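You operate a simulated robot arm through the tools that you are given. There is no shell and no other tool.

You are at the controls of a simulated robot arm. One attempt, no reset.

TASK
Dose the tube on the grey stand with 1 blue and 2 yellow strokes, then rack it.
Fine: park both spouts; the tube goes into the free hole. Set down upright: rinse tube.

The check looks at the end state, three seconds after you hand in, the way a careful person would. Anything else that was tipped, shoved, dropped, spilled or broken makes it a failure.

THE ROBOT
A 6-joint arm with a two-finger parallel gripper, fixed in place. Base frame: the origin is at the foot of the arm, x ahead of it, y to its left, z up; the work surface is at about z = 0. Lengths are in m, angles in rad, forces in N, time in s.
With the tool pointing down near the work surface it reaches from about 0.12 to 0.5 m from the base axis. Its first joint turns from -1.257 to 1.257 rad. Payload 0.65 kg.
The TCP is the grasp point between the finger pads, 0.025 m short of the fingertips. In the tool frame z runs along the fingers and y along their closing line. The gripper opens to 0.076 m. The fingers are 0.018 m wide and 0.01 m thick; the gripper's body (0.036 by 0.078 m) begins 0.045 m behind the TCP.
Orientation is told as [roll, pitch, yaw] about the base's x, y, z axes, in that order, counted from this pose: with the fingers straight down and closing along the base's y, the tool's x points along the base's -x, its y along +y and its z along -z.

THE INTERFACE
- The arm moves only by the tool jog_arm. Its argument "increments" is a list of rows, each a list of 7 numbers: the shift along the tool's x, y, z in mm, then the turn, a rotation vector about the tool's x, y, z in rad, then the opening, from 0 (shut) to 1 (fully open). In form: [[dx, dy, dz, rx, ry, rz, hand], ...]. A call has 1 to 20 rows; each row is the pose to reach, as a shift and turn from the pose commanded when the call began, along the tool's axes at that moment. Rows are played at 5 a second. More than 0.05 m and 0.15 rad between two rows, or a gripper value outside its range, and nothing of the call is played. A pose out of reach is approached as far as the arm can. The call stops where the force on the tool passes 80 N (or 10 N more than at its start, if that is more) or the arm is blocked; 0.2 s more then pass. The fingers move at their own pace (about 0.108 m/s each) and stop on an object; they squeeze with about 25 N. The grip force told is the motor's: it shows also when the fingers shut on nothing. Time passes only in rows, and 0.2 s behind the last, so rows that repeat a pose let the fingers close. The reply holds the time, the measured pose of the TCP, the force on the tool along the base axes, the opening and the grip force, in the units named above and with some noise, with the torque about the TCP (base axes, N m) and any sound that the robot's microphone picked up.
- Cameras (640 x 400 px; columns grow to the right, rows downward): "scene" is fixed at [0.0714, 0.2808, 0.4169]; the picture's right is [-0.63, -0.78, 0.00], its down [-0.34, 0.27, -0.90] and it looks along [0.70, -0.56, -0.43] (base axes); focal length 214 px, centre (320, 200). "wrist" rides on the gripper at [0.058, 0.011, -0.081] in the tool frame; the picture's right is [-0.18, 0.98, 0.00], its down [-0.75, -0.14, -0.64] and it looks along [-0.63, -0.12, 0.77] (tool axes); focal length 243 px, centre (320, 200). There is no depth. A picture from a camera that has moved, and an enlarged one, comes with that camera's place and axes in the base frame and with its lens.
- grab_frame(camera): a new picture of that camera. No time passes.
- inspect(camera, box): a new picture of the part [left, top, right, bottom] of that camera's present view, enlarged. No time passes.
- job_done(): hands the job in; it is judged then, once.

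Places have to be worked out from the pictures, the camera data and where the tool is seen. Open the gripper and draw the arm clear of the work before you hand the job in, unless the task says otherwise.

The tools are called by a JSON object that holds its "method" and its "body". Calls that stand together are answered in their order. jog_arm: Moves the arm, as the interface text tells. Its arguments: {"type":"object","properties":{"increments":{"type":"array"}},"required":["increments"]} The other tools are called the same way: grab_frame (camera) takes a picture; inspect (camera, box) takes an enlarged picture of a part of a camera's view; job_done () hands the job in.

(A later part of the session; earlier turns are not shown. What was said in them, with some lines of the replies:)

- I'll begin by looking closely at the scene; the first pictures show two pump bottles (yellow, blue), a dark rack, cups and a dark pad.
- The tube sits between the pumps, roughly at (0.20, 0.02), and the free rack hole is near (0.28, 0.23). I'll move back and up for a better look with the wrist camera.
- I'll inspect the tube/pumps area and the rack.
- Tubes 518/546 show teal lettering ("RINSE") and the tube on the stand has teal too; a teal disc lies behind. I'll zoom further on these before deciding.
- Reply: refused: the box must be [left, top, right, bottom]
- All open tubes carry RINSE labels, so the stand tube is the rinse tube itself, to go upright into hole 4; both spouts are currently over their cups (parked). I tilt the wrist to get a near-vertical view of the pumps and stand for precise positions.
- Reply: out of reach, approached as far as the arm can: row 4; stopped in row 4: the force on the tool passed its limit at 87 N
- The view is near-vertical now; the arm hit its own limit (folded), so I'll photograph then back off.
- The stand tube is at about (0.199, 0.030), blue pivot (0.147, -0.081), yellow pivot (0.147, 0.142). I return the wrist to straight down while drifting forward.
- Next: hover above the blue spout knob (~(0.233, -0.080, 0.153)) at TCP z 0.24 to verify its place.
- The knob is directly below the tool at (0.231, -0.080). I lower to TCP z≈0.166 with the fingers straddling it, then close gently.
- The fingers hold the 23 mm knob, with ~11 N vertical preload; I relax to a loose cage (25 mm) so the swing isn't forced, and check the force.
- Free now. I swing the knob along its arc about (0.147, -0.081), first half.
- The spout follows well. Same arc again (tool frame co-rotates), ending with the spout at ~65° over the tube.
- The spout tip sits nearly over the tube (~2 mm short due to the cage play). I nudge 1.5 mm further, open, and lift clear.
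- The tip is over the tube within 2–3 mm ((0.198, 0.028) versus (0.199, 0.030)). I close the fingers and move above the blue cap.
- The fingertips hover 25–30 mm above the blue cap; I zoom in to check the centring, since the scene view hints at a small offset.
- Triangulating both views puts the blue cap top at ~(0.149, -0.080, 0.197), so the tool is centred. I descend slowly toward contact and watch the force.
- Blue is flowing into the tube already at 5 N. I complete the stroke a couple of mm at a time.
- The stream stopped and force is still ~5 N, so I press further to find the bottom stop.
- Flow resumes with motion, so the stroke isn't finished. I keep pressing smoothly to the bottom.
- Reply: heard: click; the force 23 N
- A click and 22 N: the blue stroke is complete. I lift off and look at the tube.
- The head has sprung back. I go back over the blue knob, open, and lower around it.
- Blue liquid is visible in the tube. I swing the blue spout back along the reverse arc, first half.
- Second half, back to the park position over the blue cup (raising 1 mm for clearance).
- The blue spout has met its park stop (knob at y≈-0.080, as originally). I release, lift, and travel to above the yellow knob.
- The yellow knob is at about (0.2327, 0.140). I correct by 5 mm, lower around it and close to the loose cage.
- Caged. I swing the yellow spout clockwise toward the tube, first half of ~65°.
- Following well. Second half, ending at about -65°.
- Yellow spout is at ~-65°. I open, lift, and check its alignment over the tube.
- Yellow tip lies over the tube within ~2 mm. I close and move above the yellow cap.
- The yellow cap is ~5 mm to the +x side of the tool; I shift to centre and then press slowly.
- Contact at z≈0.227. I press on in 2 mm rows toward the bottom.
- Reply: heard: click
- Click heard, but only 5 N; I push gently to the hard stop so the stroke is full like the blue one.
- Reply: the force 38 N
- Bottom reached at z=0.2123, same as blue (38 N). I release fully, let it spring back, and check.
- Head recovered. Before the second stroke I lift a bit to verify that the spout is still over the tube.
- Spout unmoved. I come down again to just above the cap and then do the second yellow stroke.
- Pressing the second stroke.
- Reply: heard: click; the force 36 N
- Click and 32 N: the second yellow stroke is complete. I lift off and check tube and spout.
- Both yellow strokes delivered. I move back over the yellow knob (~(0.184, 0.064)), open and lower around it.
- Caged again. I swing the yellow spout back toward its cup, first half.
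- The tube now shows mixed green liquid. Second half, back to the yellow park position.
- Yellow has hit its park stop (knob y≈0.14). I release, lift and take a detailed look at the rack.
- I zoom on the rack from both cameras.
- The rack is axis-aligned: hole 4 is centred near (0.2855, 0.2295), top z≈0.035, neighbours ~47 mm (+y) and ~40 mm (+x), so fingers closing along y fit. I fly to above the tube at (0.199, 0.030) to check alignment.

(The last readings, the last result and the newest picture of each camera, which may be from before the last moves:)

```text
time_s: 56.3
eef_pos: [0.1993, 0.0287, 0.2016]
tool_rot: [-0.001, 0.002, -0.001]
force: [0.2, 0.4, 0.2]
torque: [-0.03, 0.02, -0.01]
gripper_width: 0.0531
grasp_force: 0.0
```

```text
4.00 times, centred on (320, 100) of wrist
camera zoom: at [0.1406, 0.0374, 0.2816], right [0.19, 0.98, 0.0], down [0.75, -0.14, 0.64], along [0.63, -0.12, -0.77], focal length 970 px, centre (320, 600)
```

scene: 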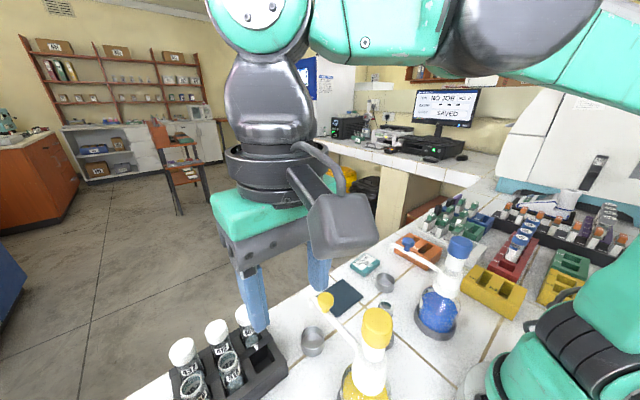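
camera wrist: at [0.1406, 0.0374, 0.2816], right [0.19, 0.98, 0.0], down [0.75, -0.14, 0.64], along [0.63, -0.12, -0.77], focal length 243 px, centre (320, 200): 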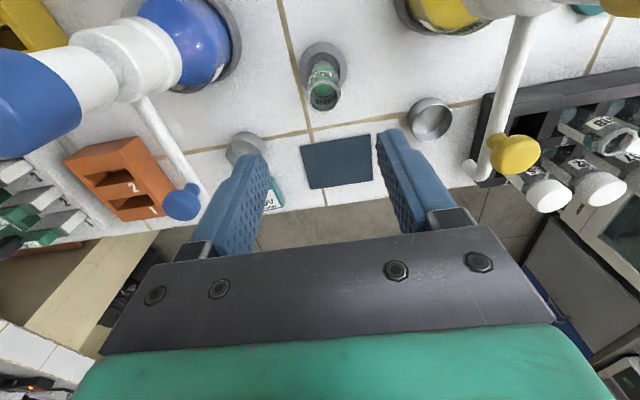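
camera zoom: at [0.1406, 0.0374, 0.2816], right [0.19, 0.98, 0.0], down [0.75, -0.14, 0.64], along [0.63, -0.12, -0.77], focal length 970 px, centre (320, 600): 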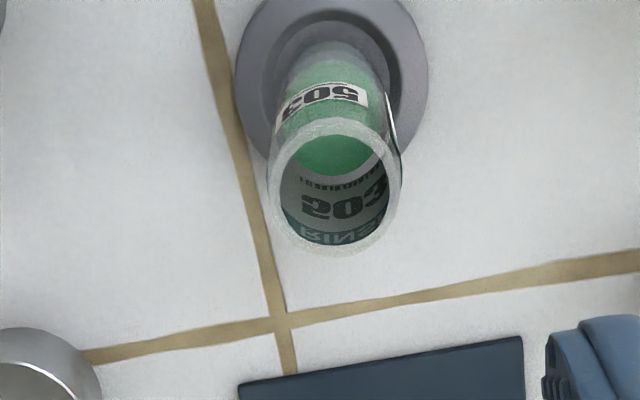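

Tube 503 holds green liquid, no spill, centred at (0.1985, 0.029), rim z≈0.088. I lower straight around it to TCP z≈0.074 and close.

{"method": "jog_arm", "body": {"increments": [[0.5, 0.5, 40, 0, 0, 0, 0.7], [0.5, 0.5, 75, 0, 0, 0, 0.7], [0.5, 0.5, 100, 0, 0, 0, 0.7], [0.5, 0.5, 118, 0, 0, 0, 0.7], [0.5, 0.5, 127, 0, 0, 0, 0.7], [0.5, 0.5, 127, 0, 0, 0, 0.6], [0.5, 0.5, 127, 0, 0, 0, 0.5], [0.5, 0.5, 127, 0, 0, 0, 0.42]]}}

{"method": "grab_frame", "body": {"camera": "wrist"}}

{"method": "inspect", "body": {"camera": "scene", "box": [300, 220, 480, 340]}}

```text
time_s: 58.1
eef_pos: [0.1999, 0.0302, 0.0762]
tool_rot: [-0.002, 0.002, -0.002]
force: [0.9, 0.6, -0.5]
torque: [-0.03, -0.01, -0.01]
gripper_width: 0.0321
grasp_force: 0.1
```

```text
taken
camera wrist: at [0.1394, 0.0405, 0.1561], right [0.19, 0.98, 0.0], down [0.75, -0.14, 0.64], along [0.63, -0.12, -0.77], focal length 243 px, centre (320, 200)
```

wrist: 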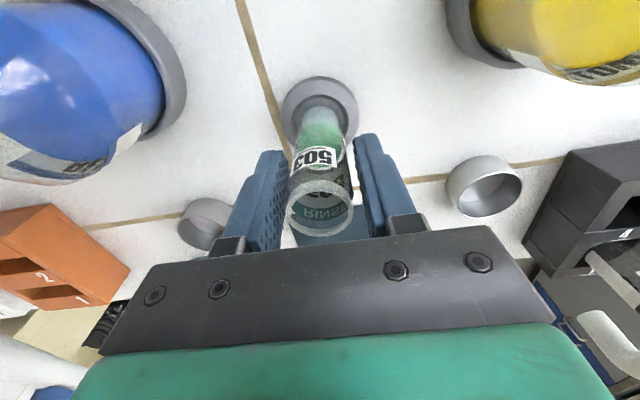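

```text
3.33 times, centred on (390, 280) of scene
camera zoom: at [0.0714, 0.2808, 0.4169], right [-0.63, -0.78, 0.0], down [-0.34, 0.27, -0.9], along [0.7, -0.56, -0.43], focal length 715 px, centre (87, -67)
```

zoom: 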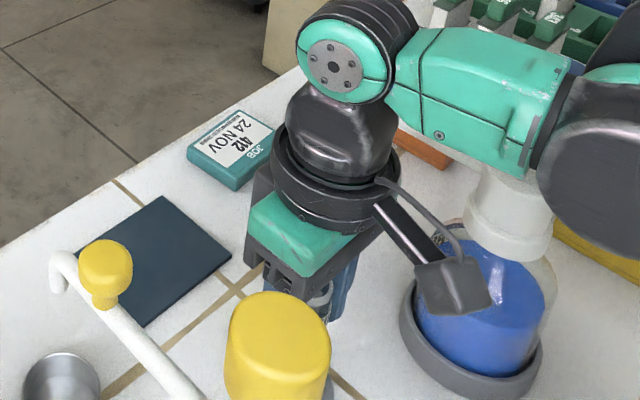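

Fingers straddle the tube well. I close on it and lift gently 10 mm to check the grip.

{"method": "jog_arm", "body": {"increments": [[0, 0, 0, 0, 0, 0, 0.36], [0, 0, 0, 0, 0, 0, 0.3], [0, 0, 0, 0, 0, 0, 0.25], [0, 0, 0, 0, 0, 0, 0.25], [0, 0, -4, 0, 0, 0, 0.25], [0, 0, -8, 0, 0, 0, 0.25], [0, 0, -12, 0, 0, 0, 0.25]]}}

{"method": "grab_frame", "body": {"camera": "wrist"}}

```text
time_s: 59.7
eef_pos: [0.1989, 0.0305, 0.0849]
tool_rot: [0.0, 0.003, -0.001]
force: [-0.3, 0.9, -2.9]
torque: [0.01, 0.0, 0.0]
gripper_width: 0.0245
grasp_force: 24.9
```

```text
taken
camera wrist: at [0.1392, 0.04, 0.1655], right [0.19, 0.98, 0.0], down [0.75, -0.14, 0.64], along [0.63, -0.12, -0.77], focal length 243 px, centre (320, 200)
```

wrist: 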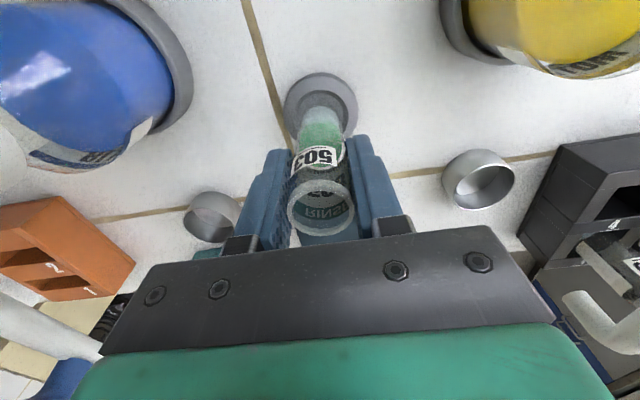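

Tube gripped (24.5 mm) and rising from the stand. I lift straight up smoothly to z≈0.27.

{"method": "jog_arm", "body": {"increments": [[0, 0, -8, 0, 0, 0, 0.25], [0, 0, -22, 0, 0, 0, 0.25], [0, 0, -40, 0, 0, 0, 0.25], [0, 0, -60, 0, 0, 0, 0.25], [0, 0, -82, 0, 0, 0, 0.25], [0, 0, -105, 0, 0, 0, 0.25], [0, 0, -128, 0, 0, 0, 0.25], [0, 0, -150, 0, 0, 0, 0.25], [0, 0, -168, 0, 0, 0, 0.25], [0, 0, -180, 0, 0, 0, 0.25], [0, 0, -186, 0, 0, 0, 0.25]]}}

{"method": "grab_frame", "body": {"camera": "wrist"}}

{"method": "inspect", "body": {"camera": "scene", "box": [280, 160, 480, 320]}}

```text
time_s: 62.1
eef_pos: [0.1991, 0.03, 0.2734]
tool_rot: [-0.001, 0.001, 0.001]
force: [1.2, -0.2, 0.3]
torque: [-0.03, 0.0, 0.01]
gripper_width: 0.0244
grasp_force: 24.6
```

```text
taken
camera wrist: at [0.14, 0.0406, 0.3526], right [0.19, 0.98, 0.0], down [0.75, -0.14, 0.64], along [0.63, -0.12, -0.77], focal length 243 px, centre (320, 200)
```

wrist: 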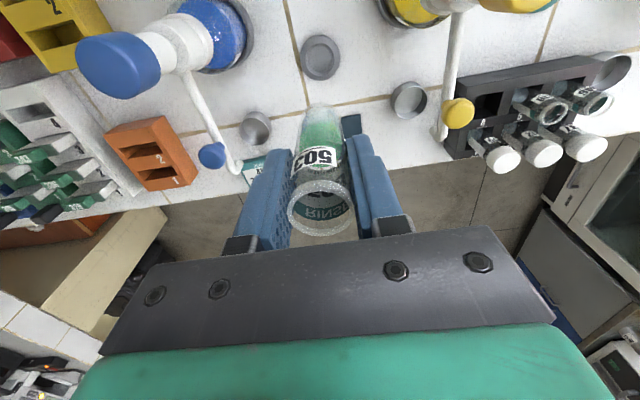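

```text
2.50 times, centred on (380, 240) of scene
camera zoom: at [0.0714, 0.2808, 0.4169], right [-0.63, -0.78, 0.0], down [-0.34, 0.27, -0.9], along [0.7, -0.56, -0.43], focal length 536 px, centre (170, 100)
```

zoom: 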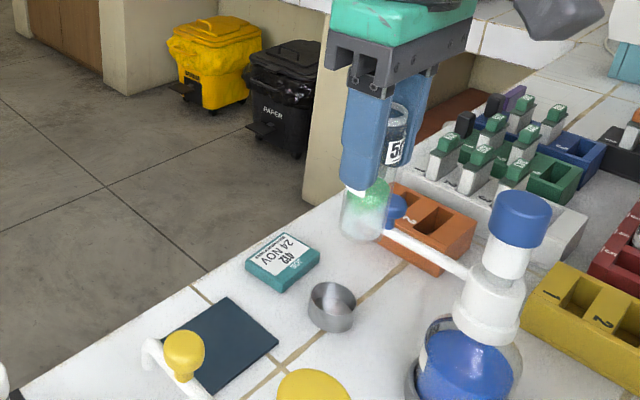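

The tube hangs upright, bottom ≈76 mm below the TCP. I carry it smoothly at this height to above hole 4.

{"method": "jog_arm", "body": {"increments": [[-1.7, 4, 0, 0, 0, 0, 0.25], [-6, 14, 0, 0, 0, 0, 0.25], [-13, 30, 0, 0, 0, 0, 0.25], [-21.6, 50, 0, 0, 0, 0, 0.25], [-32, 74, 0, 0, 0, 0, 0.25], [-43.2, 99.7, 0, 0, 0, 0, 0.25], [-53.6, 123.7, 0, 0, 0, 0, 0.25], [-64, 147.6, 0, 0, 0, 0, 0.25], [-72.6, 167.6, 0, 0, 0, 0, 0.25], [-79.5, 183.5, 0, 0, 0, 0, 0.25], [-83.8, 193.5, 0, 0, 0, 0, 0.25], [-86.4, 199.5, 0, 0, 0, 0, 0.25], [-86.4, 199.5, 0, 0, 0, 0, 0.25]]}}

{"method": "grab_frame", "body": {"camera": "wrist"}}

{"method": "inspect", "body": {"camera": "scene", "box": [140, 250, 340, 400]}}

{"method": "inspect", "body": {"camera": "wrist", "box": [250, 40, 410, 140]}}

```text
time_s: 64.9
eef_pos: [0.2872, 0.227, 0.2707]
tool_rot: [-0.001, 0.002, -0.002]
force: [0.1, -0.5, -0.8]
torque: [-0.01, -0.01, -0.02]
gripper_width: 0.0243
grasp_force: 25.2
```

```text
taken
camera wrist: at [0.2279, 0.2387, 0.3508], right [0.19, 0.98, 0.0], down [0.75, -0.14, 0.64], along [0.63, -0.12, -0.77], focal length 243 px, centre (320, 200)
```

wrist: 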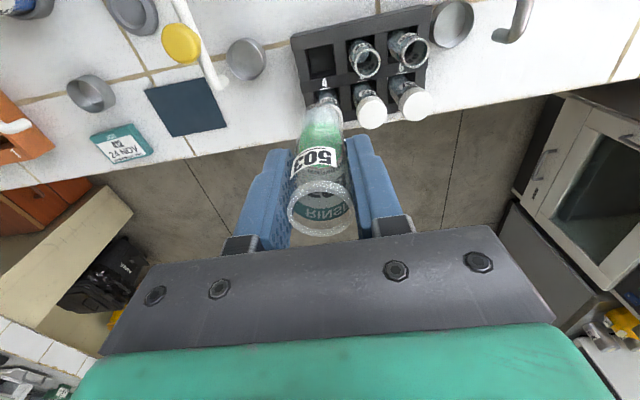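

```text
2.67 times, centred on (240, 325) of scene
camera zoom: at [0.0714, 0.2808, 0.4169], right [-0.63, -0.78, 0.0], down [-0.34, 0.27, -0.9], along [0.7, -0.56, -0.43], focal length 572 px, centre (533, -133)
```

zoom: 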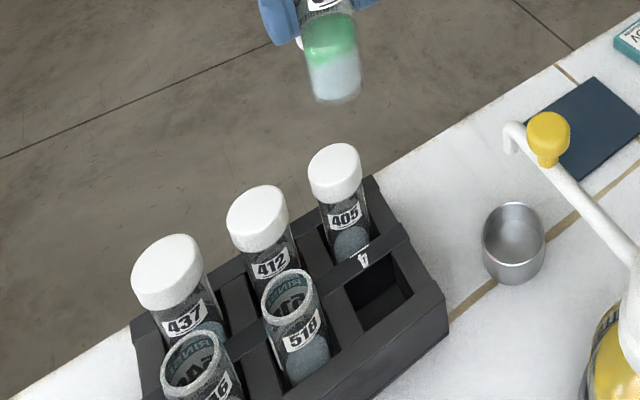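

```text
4.00 times, centred on (330, 90) of wrist
camera zoom: at [0.2279, 0.2387, 0.3508], right [0.19, 0.98, 0.0], down [0.75, -0.14, 0.64], along [0.63, -0.12, -0.77], focal length 970 px, centre (280, 640)
```

zoom: 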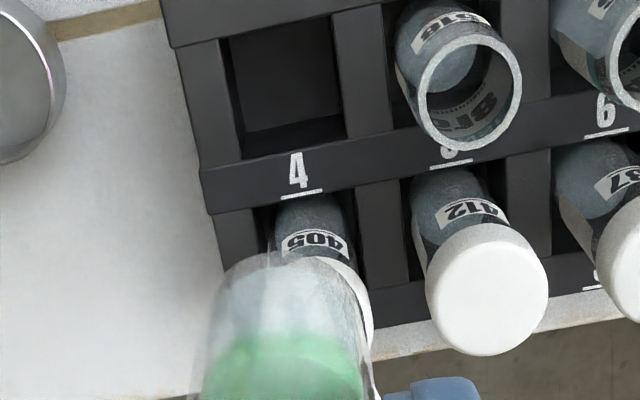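

Hole 4 refined to ≈(0.2835, 0.2293), opening ~31 mm, rack top ≈0.043. I shift slightly and lower until the tube bottom is ~20 mm above the rack, then look.

{"method": "jog_arm", "body": {"increments": [[1, 0.5, 10, 0, 0, 0, 0.25], [2, 1, 30, 0, 0, 0, 0.25], [2.8, 1.2, 55, 0, 0, 0, 0.25], [2.8, 1.2, 80, 0, 0, 0, 0.25], [2.8, 1.2, 105, 0, 0, 0, 0.25], [2.8, 1.2, 122, 0, 0, 0, 0.25], [2.8, 1.2, 130, 0, 0, 0, 0.25], [2.8, 1.2, 130, 0, 0, 0, 0.25]]}}

{"method": "inspect", "body": {"camera": "scene", "box": [180, 290, 320, 390]}}

{"method": "grab_frame", "body": {"camera": "wrist"}}

{"method": "inspect", "body": {"camera": "wrist", "box": [250, 60, 410, 160]}}

```text
time_s: 66.7
eef_pos: [0.2832, 0.2284, 0.1413]
tool_rot: [-0.003, 0.002, -0.003]
force: [0.1, 0.5, -0.4]
torque: [0.01, 0.0, -0.02]
gripper_width: 0.0244
grasp_force: 25.1
```

```text
4.00 times, centred on (250, 340) of scene
camera zoom: at [0.0714, 0.2808, 0.4169], right [-0.63, -0.78, 0.0], down [-0.34, 0.27, -0.9], along [0.7, -0.56, -0.43], focal length 858 px, centre (600, -360)
```

zoom: 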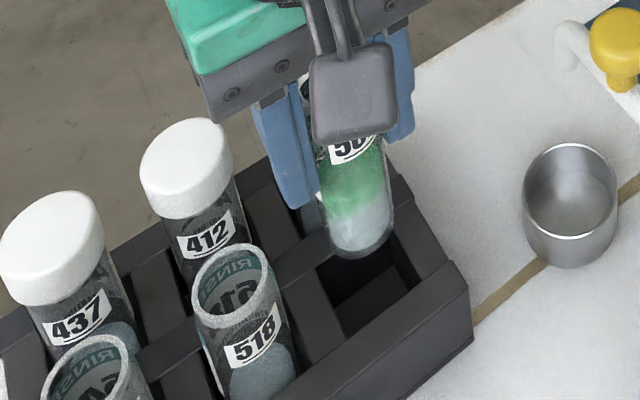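

```text
taken
camera wrist: at [0.2234, 0.2393, 0.2213], right [0.19, 0.98, 0.0], down [0.75, -0.14, 0.64], along [0.63, -0.12, -0.77], focal length 243 px, centre (320, 200)
```

wrist: 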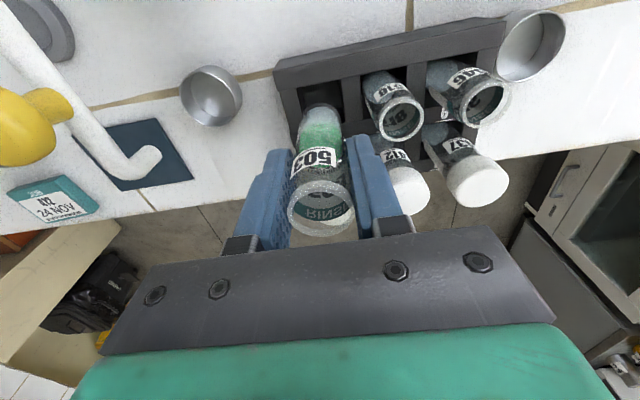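

```text
4.00 times, centred on (330, 110) of wrist
camera zoom: at [0.2234, 0.2393, 0.2213], right [0.19, 0.98, 0.0], down [0.75, -0.14, 0.64], along [0.63, -0.12, -0.77], focal length 970 px, centre (280, 560)
```

zoom: 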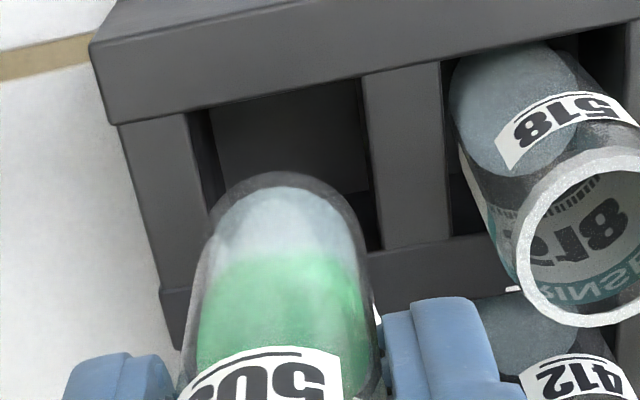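

Alignment with the hole looks within 1 mm in both axes. I lower slowly into the hole and watch the force.

{"method": "jog_arm", "body": {"increments": [[0.3, 0, 8, 0, 0, 0, 0.25], [0.3, 0, 16, 0, 0, 0, 0.25], [0.3, 0, 24, 0, 0, 0, 0.25], [0.3, 0, 31, 0, 0, 0, 0.25], [0.3, 0, 38, 0, 0, 0, 0.25], [0.3, 0, 44, 0, 0, 0, 0.25], [0.3, 0, 48, 0, 0, 0, 0.25]]}}

{"method": "inspect", "body": {"camera": "scene", "box": [180, 290, 320, 390]}}

{"method": "grab_frame", "body": {"camera": "wrist"}}

```text
time_s: 68.3
eef_pos: [0.2836, 0.2308, 0.0933]
tool_rot: [-0.002, 0.002, -0.003]
force: [-0.2, 0.0, -0.8]
torque: [0.03, -0.03, 0.02]
gripper_width: 0.0245
grasp_force: 25.6
```

```text
4.00 times, centred on (250, 340) of scene
camera zoom: at [0.0714, 0.2808, 0.4169], right [-0.63, -0.78, 0.0], down [-0.34, 0.27, -0.9], along [0.7, -0.56, -0.43], focal length 858 px, centre (600, -360)
```

zoom: 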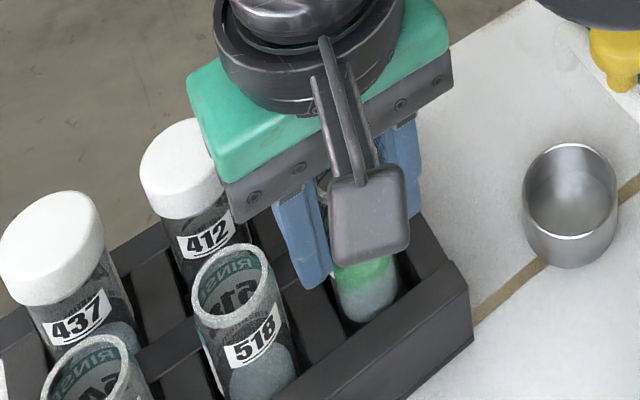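

```text
taken
camera wrist: at [0.2245, 0.2408, 0.174], right [0.19, 0.98, 0.0], down [0.75, -0.14, 0.64], along [0.63, -0.12, -0.77], focal length 243 px, centre (320, 200)
```

wrist: 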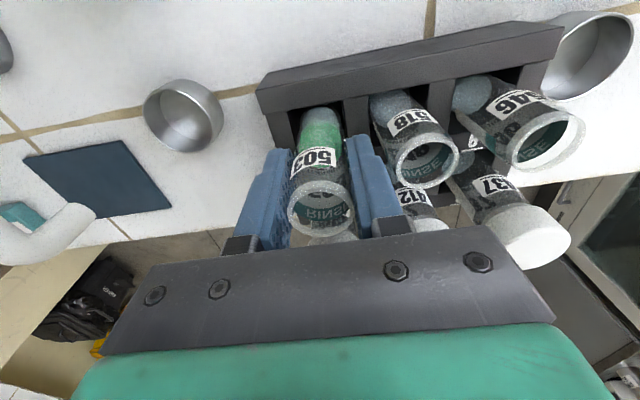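

The tube slides in freely. I continue down in small steps until it touches the rack floor.

{"method": "jog_arm", "body": {"increments": [[0, -0.8, 3, 0, 0, 0, 0.25], [0, -0.8, 6, 0, 0, 0, 0.25], [0, -0.8, 8, 0, 0, 0, 0.25], [0, -0.8, 10, 0, 0, 0, 0.25]]}}

```text
time_s: 69.3
eef_pos: [0.2829, 0.2295, 0.0822]
tool_rot: [-0.002, 0.001, -0.002]
force: [-0.3, 0.2, -1.6]
torque: [0.01, 0.0, 0.0]
gripper_width: 0.0242
grasp_force: 24.7
```

{"method": "jog_arm", "body": {"increments": [[0, 0, 1.5, 0, 0, 0, 0.25], [0, 0, 3, 0, 0, 0, 0.25], [0, 0, 4, 0, 0, 0, 0.25]]}}

{"method": "inspect", "body": {"camera": "scene", "box": [180, 290, 320, 390]}}

{"method": "grab_frame", "body": {"camera": "wrist"}}

```text
time_s: 70.1
eef_pos: [0.2813, 0.2302, 0.0782]
tool_rot: [-0.002, 0.0, -0.004]
force: [0.8, -0.7, -3.7]
torque: [-0.04, -0.01, 0.0]
gripper_width: 0.0247
grasp_force: 25.2
```

```text
4.00 times, centred on (250, 340) of scene
camera zoom: at [0.0714, 0.2808, 0.4169], right [-0.63, -0.78, 0.0], down [-0.34, 0.27, -0.9], along [0.7, -0.56, -0.43], focal length 858 px, centre (600, -360)
```

zoom: 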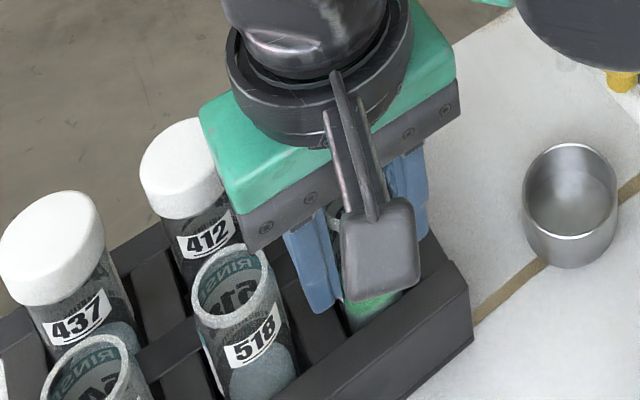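

```text
taken
camera wrist: at [0.223, 0.2401, 0.1597], right [0.19, 0.98, 0.0], down [0.75, -0.14, 0.64], along [0.63, -0.12, -0.77], focal length 243 px, centre (320, 200)
```

wrist: 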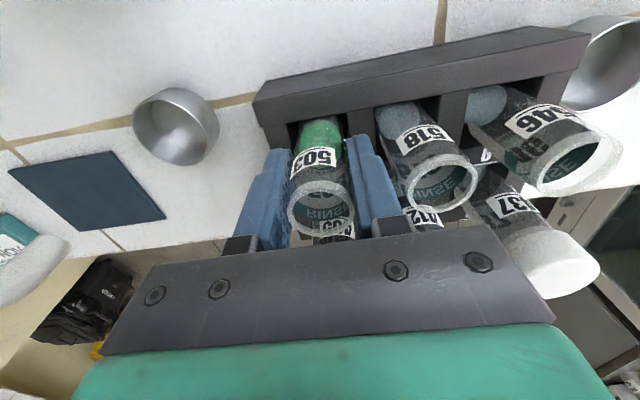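

No upward contact yet; fingertips are ~10 mm above the rack top. I continue a few mm more.

{"method": "jog_arm", "body": {"increments": [[0, 0, 1, 0, 0, 0, 0.25], [0, 0, 2, 0, 0, 0, 0.25], [0, 0, 3, 0, 0, 0, 0.25], [0, 0, 3, 0, 0, 0, 0.25]]}}

{"method": "inspect", "body": {"camera": "wrist", "box": [240, 80, 500, 240]}}

```text
time_s: 71.1
eef_pos: [0.2824, 0.2317, 0.0758]
tool_rot: [-0.001, 0.001, -0.002]
force: [0.2, -0.1, -2.9]
torque: [0.02, 0.02, -0.03]
gripper_width: 0.0247
grasp_force: 24.7
```

```text
2.46 times, centred on (370, 160) of wrist
camera zoom: at [0.2234, 0.2405, 0.1557], right [0.19, 0.98, 0.0], down [0.75, -0.14, 0.64], along [0.63, -0.12, -0.77], focal length 597 px, centre (197, 298)
```

zoom: 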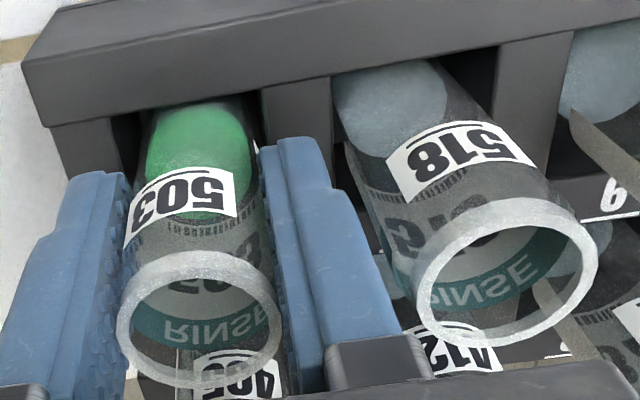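

The tube rim is about level with its neighbour 518, so the floor must be very close. Two more mm.

{"method": "jog_arm", "body": {"increments": [[0, -1, 1, 0, 0, 0, 0.25], [0, -1.5, 2, 0, 0, 0, 0.25], [0, -1.5, 2, 0, 0, 0, 0.25]]}}

```text
time_s: 71.9
eef_pos: [0.2837, 0.2281, 0.0738]
tool_rot: [-0.003, 0.002, -0.002]
force: [0.5, -0.1, 1.1]
torque: [0.02, 0.03, 0.01]
gripper_width: 0.0245
grasp_force: 24.8
```

{"method": "jog_arm", "body": {"increments": [[0, 0, 1, 0, 0, 0, 0.25], [0, 0, 1.5, 0, 0, 0, 0.25], [0, 0, 1.5, 0, 0, 0, 0.25]]}}

```text
time_s: 72.7
eef_pos: [0.2834, 0.2283, 0.0729]
tool_rot: [-0.003, 0.001, -0.002]
force: [3.2, 0.7, 8.1]
torque: [0.06, -0.25, -0.03]
gripper_width: 0.0247
grasp_force: 25.0
```

Contact with the rack floor (8 N up). I ease off, open the fingers just enough, and look before lifting.

{"method": "jog_arm", "body": {"increments": [[0, 0, -0.8, 0, 0, 0, 0.25], [0, 0, -0.8, 0, 0, 0, 0.36], [0, 0, -0.8, 0, 0, 0, 0.42], [0, 0, -0.8, 0, 0, 0, 0.44]]}}

{"method": "grab_frame", "body": {"camera": "wrist"}}

{"method": "inspect", "body": {"camera": "scene", "box": [180, 290, 320, 390]}}

```text
time_s: 73.7
eef_pos: [0.282, 0.2284, 0.0732]
tool_rot: [-0.002, 0.001, -0.001]
force: [0.0, -0.2, -0.9]
torque: [0.0, 0.01, -0.03]
gripper_width: 0.0335
grasp_force: 0.1
```

```text
taken
camera wrist: at [0.2236, 0.2385, 0.1535], right [0.19, 0.98, 0.0], down [0.75, -0.14, 0.64], along [0.63, -0.12, -0.77], focal length 243 px, centre (320, 200)
```

wrist: 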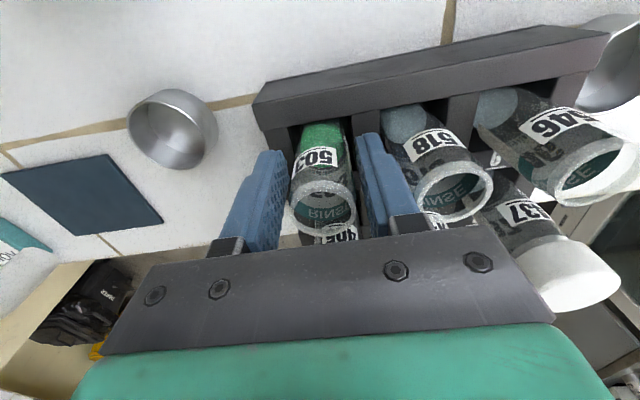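

```text
4.00 times, centred on (250, 340) of scene
camera zoom: at [0.0714, 0.2808, 0.4169], right [-0.63, -0.78, 0.0], down [-0.34, 0.27, -0.9], along [0.7, -0.56, -0.43], focal length 858 px, centre (600, -360)
```

zoom: 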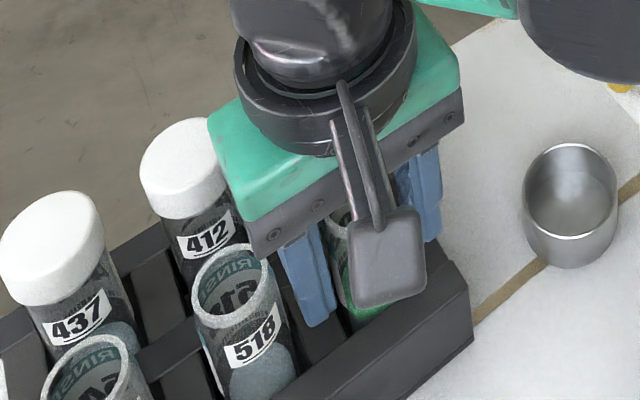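

Released; the tube stands in the hole. I centre the fingers 1.5 mm and lift straight up slowly.

{"method": "jog_arm", "body": {"increments": [[0, 1.5, 0, 0, 0, 0, 0.46], [0, 1.5, -6, 0, 0, 0, 0.46], [0, 1.5, -15, 0, 0, 0, 0.46], [0, 1.5, -28, 0, 0, 0, 0.46], [0, 1.5, -45, 0, 0, 0, 0.46], [0, 1.5, -75, 0, 0, 0, 0.46], [0, 1.5, -115, 0, 0, 0, 0.5], [0, 1.5, -160, 0, 0, 0, 0.6], [20, -10, -190, 0, 0, 0, 0.8]]}}

{"method": "grab_frame", "body": {"camera": "wrist"}}

{"method": "inspect", "body": {"camera": "scene", "box": [180, 290, 320, 390]}}

{"method": "grab_frame", "body": {"camera": "scene"}}

```text
time_s: 75.7
eef_pos: [0.2617, 0.2179, 0.2617]
tool_rot: [-0.002, 0.001, -0.004]
force: [0.6, -0.4, -0.1]
torque: [-0.03, 0.01, 0.02]
gripper_width: 0.0606
grasp_force: 0.0
```

```text
taken
camera wrist: at [0.2028, 0.2294, 0.3423], right [0.19, 0.98, 0.0], down [0.75, -0.14, 0.64], along [0.63, -0.12, -0.77], focal length 243 px, centre (320, 200)
```

wrist: 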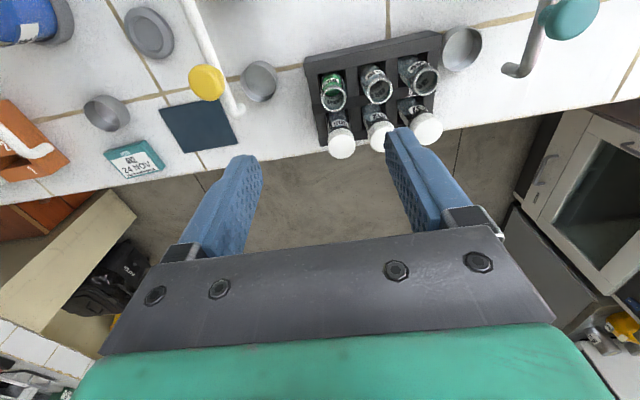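

```text
4.00 times, centred on (250, 340) of scene
camera zoom: at [0.0714, 0.2808, 0.4169], right [-0.63, -0.78, 0.0], down [-0.34, 0.27, -0.9], along [0.7, -0.56, -0.43], focal length 858 px, centre (600, -360)
```

zoom: 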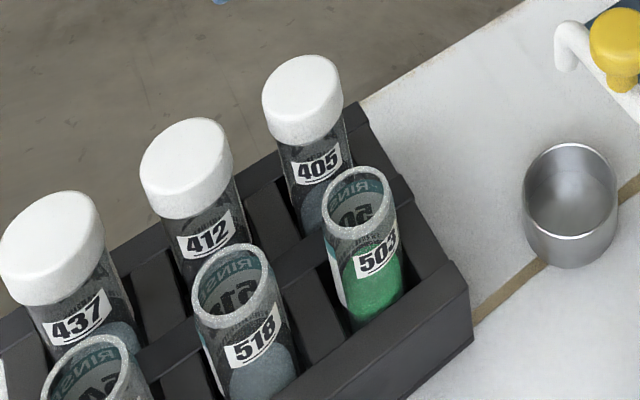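

```text
taken
```

scene: 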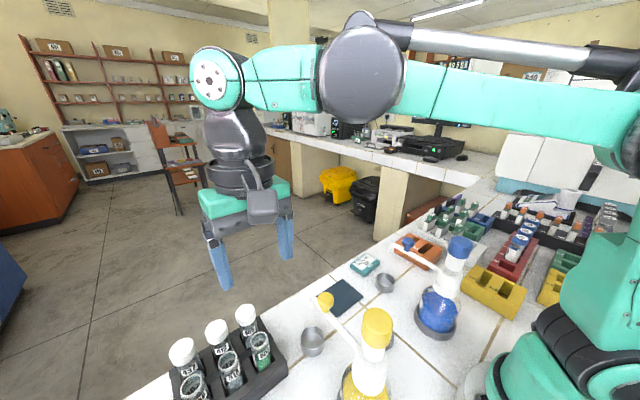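

Tube 503 with green fill stands upright in hole 4. I check for the spouts' park positions and any drips, while moving the arm to a clear central pose.

{"method": "jog_arm", "body": {"increments": [[10, -40, -30, 0, 0, 0, 1], [10, -85, -60, 0, 0, 0, 1], [10, -130, -90, 0, 0, 0, 1], [10, -175, -110, 0, 0, 0, 1], [10, -215, -120, 0, 0, 0, 1], [10, -215, -120, 0, 0, 0, 1]]}}

{"method": "grab_frame", "body": {"camera": "wrist"}}

{"method": "inspect", "body": {"camera": "wrist", "box": [200, 0, 460, 100]}}

{"method": "inspect", "body": {"camera": "scene", "box": [280, 220, 480, 380]}}

```text
refused: row 1 steps farther than a row can; nothing moved
```

```text
taken
camera wrist: at [0.2028, 0.2294, 0.3423], right [0.19, 0.98, 0.0], down [0.75, -0.14, 0.64], along [0.63, -0.12, -0.77], focal length 243 px, centre (320, 200)
```

wrist: 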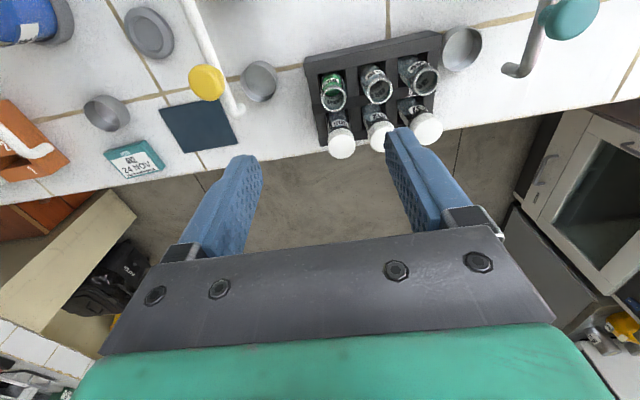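

```text
2.46 times, centred on (330, 50) of wrist
camera zoom: at [0.2028, 0.2294, 0.3423], right [0.19, 0.98, 0.0], down [0.75, -0.14, 0.64], along [0.63, -0.12, -0.77], focal length 597 px, centre (295, 569)
```

zoom: 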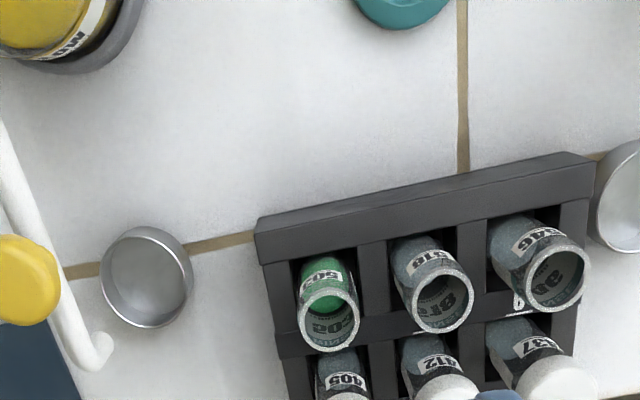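

```text
2.50 times, centred on (380, 300) of scene
camera zoom: at [0.0714, 0.2808, 0.4169], right [-0.63, -0.78, 0.0], down [-0.34, 0.27, -0.9], along [0.7, -0.56, -0.43], focal length 536 px, centre (170, -50)
```

zoom: 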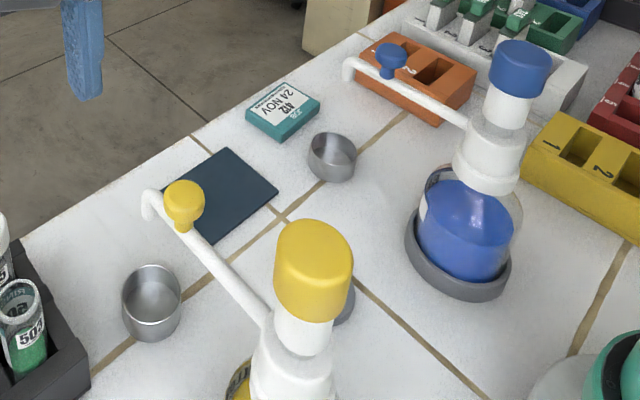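

Spouts are back exactly where they started (over their cups) with no drips visible. I retry the retreat with smaller steps.

{"method": "jog_arm", "body": {"increments": [[4, -25, -20, 0, 0, 0, 1], [8, -55, -45, 0, 0, 0, 1], [10, -90, -70, 0, 0, 0, 1], [10, -130, -90, 0, 0, 0, 1], [10, -170, -105, 0, 0, 0, 1], [10, -205, -115, 0, 0, 0, 1], [10, -205, -115, 0, 0, 0, 1]]}}

{"method": "grab_frame", "body": {"camera": "wrist"}}

{"method": "inspect", "body": {"camera": "wrist", "box": [200, 0, 480, 80]}}

{"method": "grab_frame", "body": {"camera": "scene"}}

```text
time_s: 77.3
eef_pos: [0.251, 0.0116, 0.3795]
tool_rot: [-0.003, 0.002, -0.002]
force: [0.3, 0.0, 0.7]
torque: [-0.04, 0.0, -0.03]
gripper_width: 0.0759
grasp_force: 0.0
```

```text
taken
camera wrist: at [0.1914, 0.0213, 0.4593], right [0.19, 0.98, 0.0], down [0.75, -0.14, 0.64], along [0.63, -0.12, -0.77], focal length 243 px, centre (320, 200)
```

wrist: 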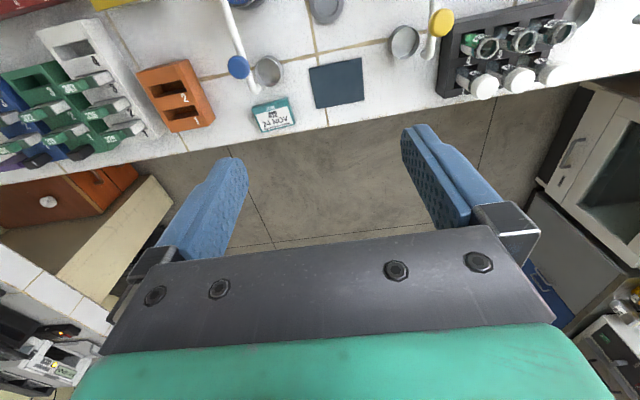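

```text
2.29 times, centred on (340, 40) of wrist
camera zoom: at [0.1914, 0.0213, 0.4593], right [0.19, 0.98, 0.0], down [0.75, -0.14, 0.64], along [0.63, -0.12, -0.77], focal length 555 px, centre (274, 566)
```

zoom: 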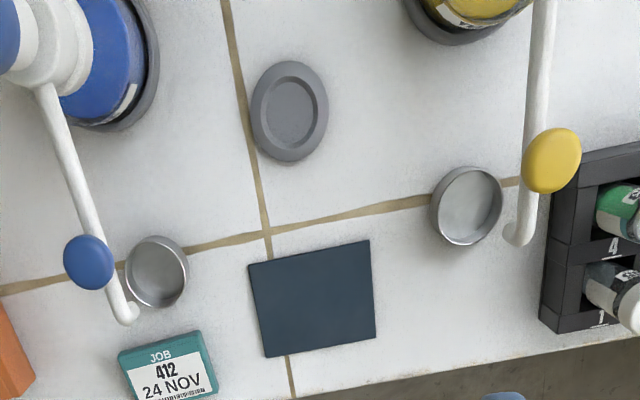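

```text
taken
```

scene: 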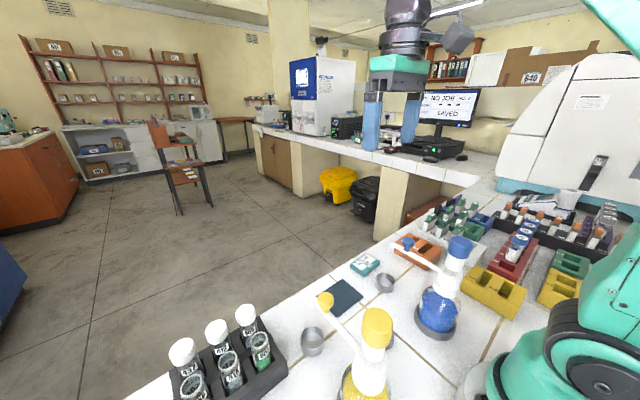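

The bench is clean and the stand is empty. Tube 503 is racked upright in hole 4, both spouts are parked, and the arm is clear with the gripper open. I hand in the job.

{"method": "job_done", "body": {}}

```text
The job is handed in.
```

I dosed tube 503 from the grey stand with one blue stroke and two yellow strokes. I then racked it upright in hole 4, the only free hole.

- **Strokes:** each press went to the hard stop and gave one click, and the head came back up each time. The tube now holds green liquid.
- **Spouts:** both are parked back over their metal cups, in the same positions they started in.
- **Bench:** I saw no drips on the bench, and nothing else was moved or tipped. The arm is raised clear with the gripper open.
- **"Set down upright: rinse tube":** I took this to mean tube 503 itself. It carries a RINSE label, as do the other two open tubes, 518 and 546, which I left alone.

The first blue press was done in several small steps before it reached the click. It was still one continuous downward stroke without a release.
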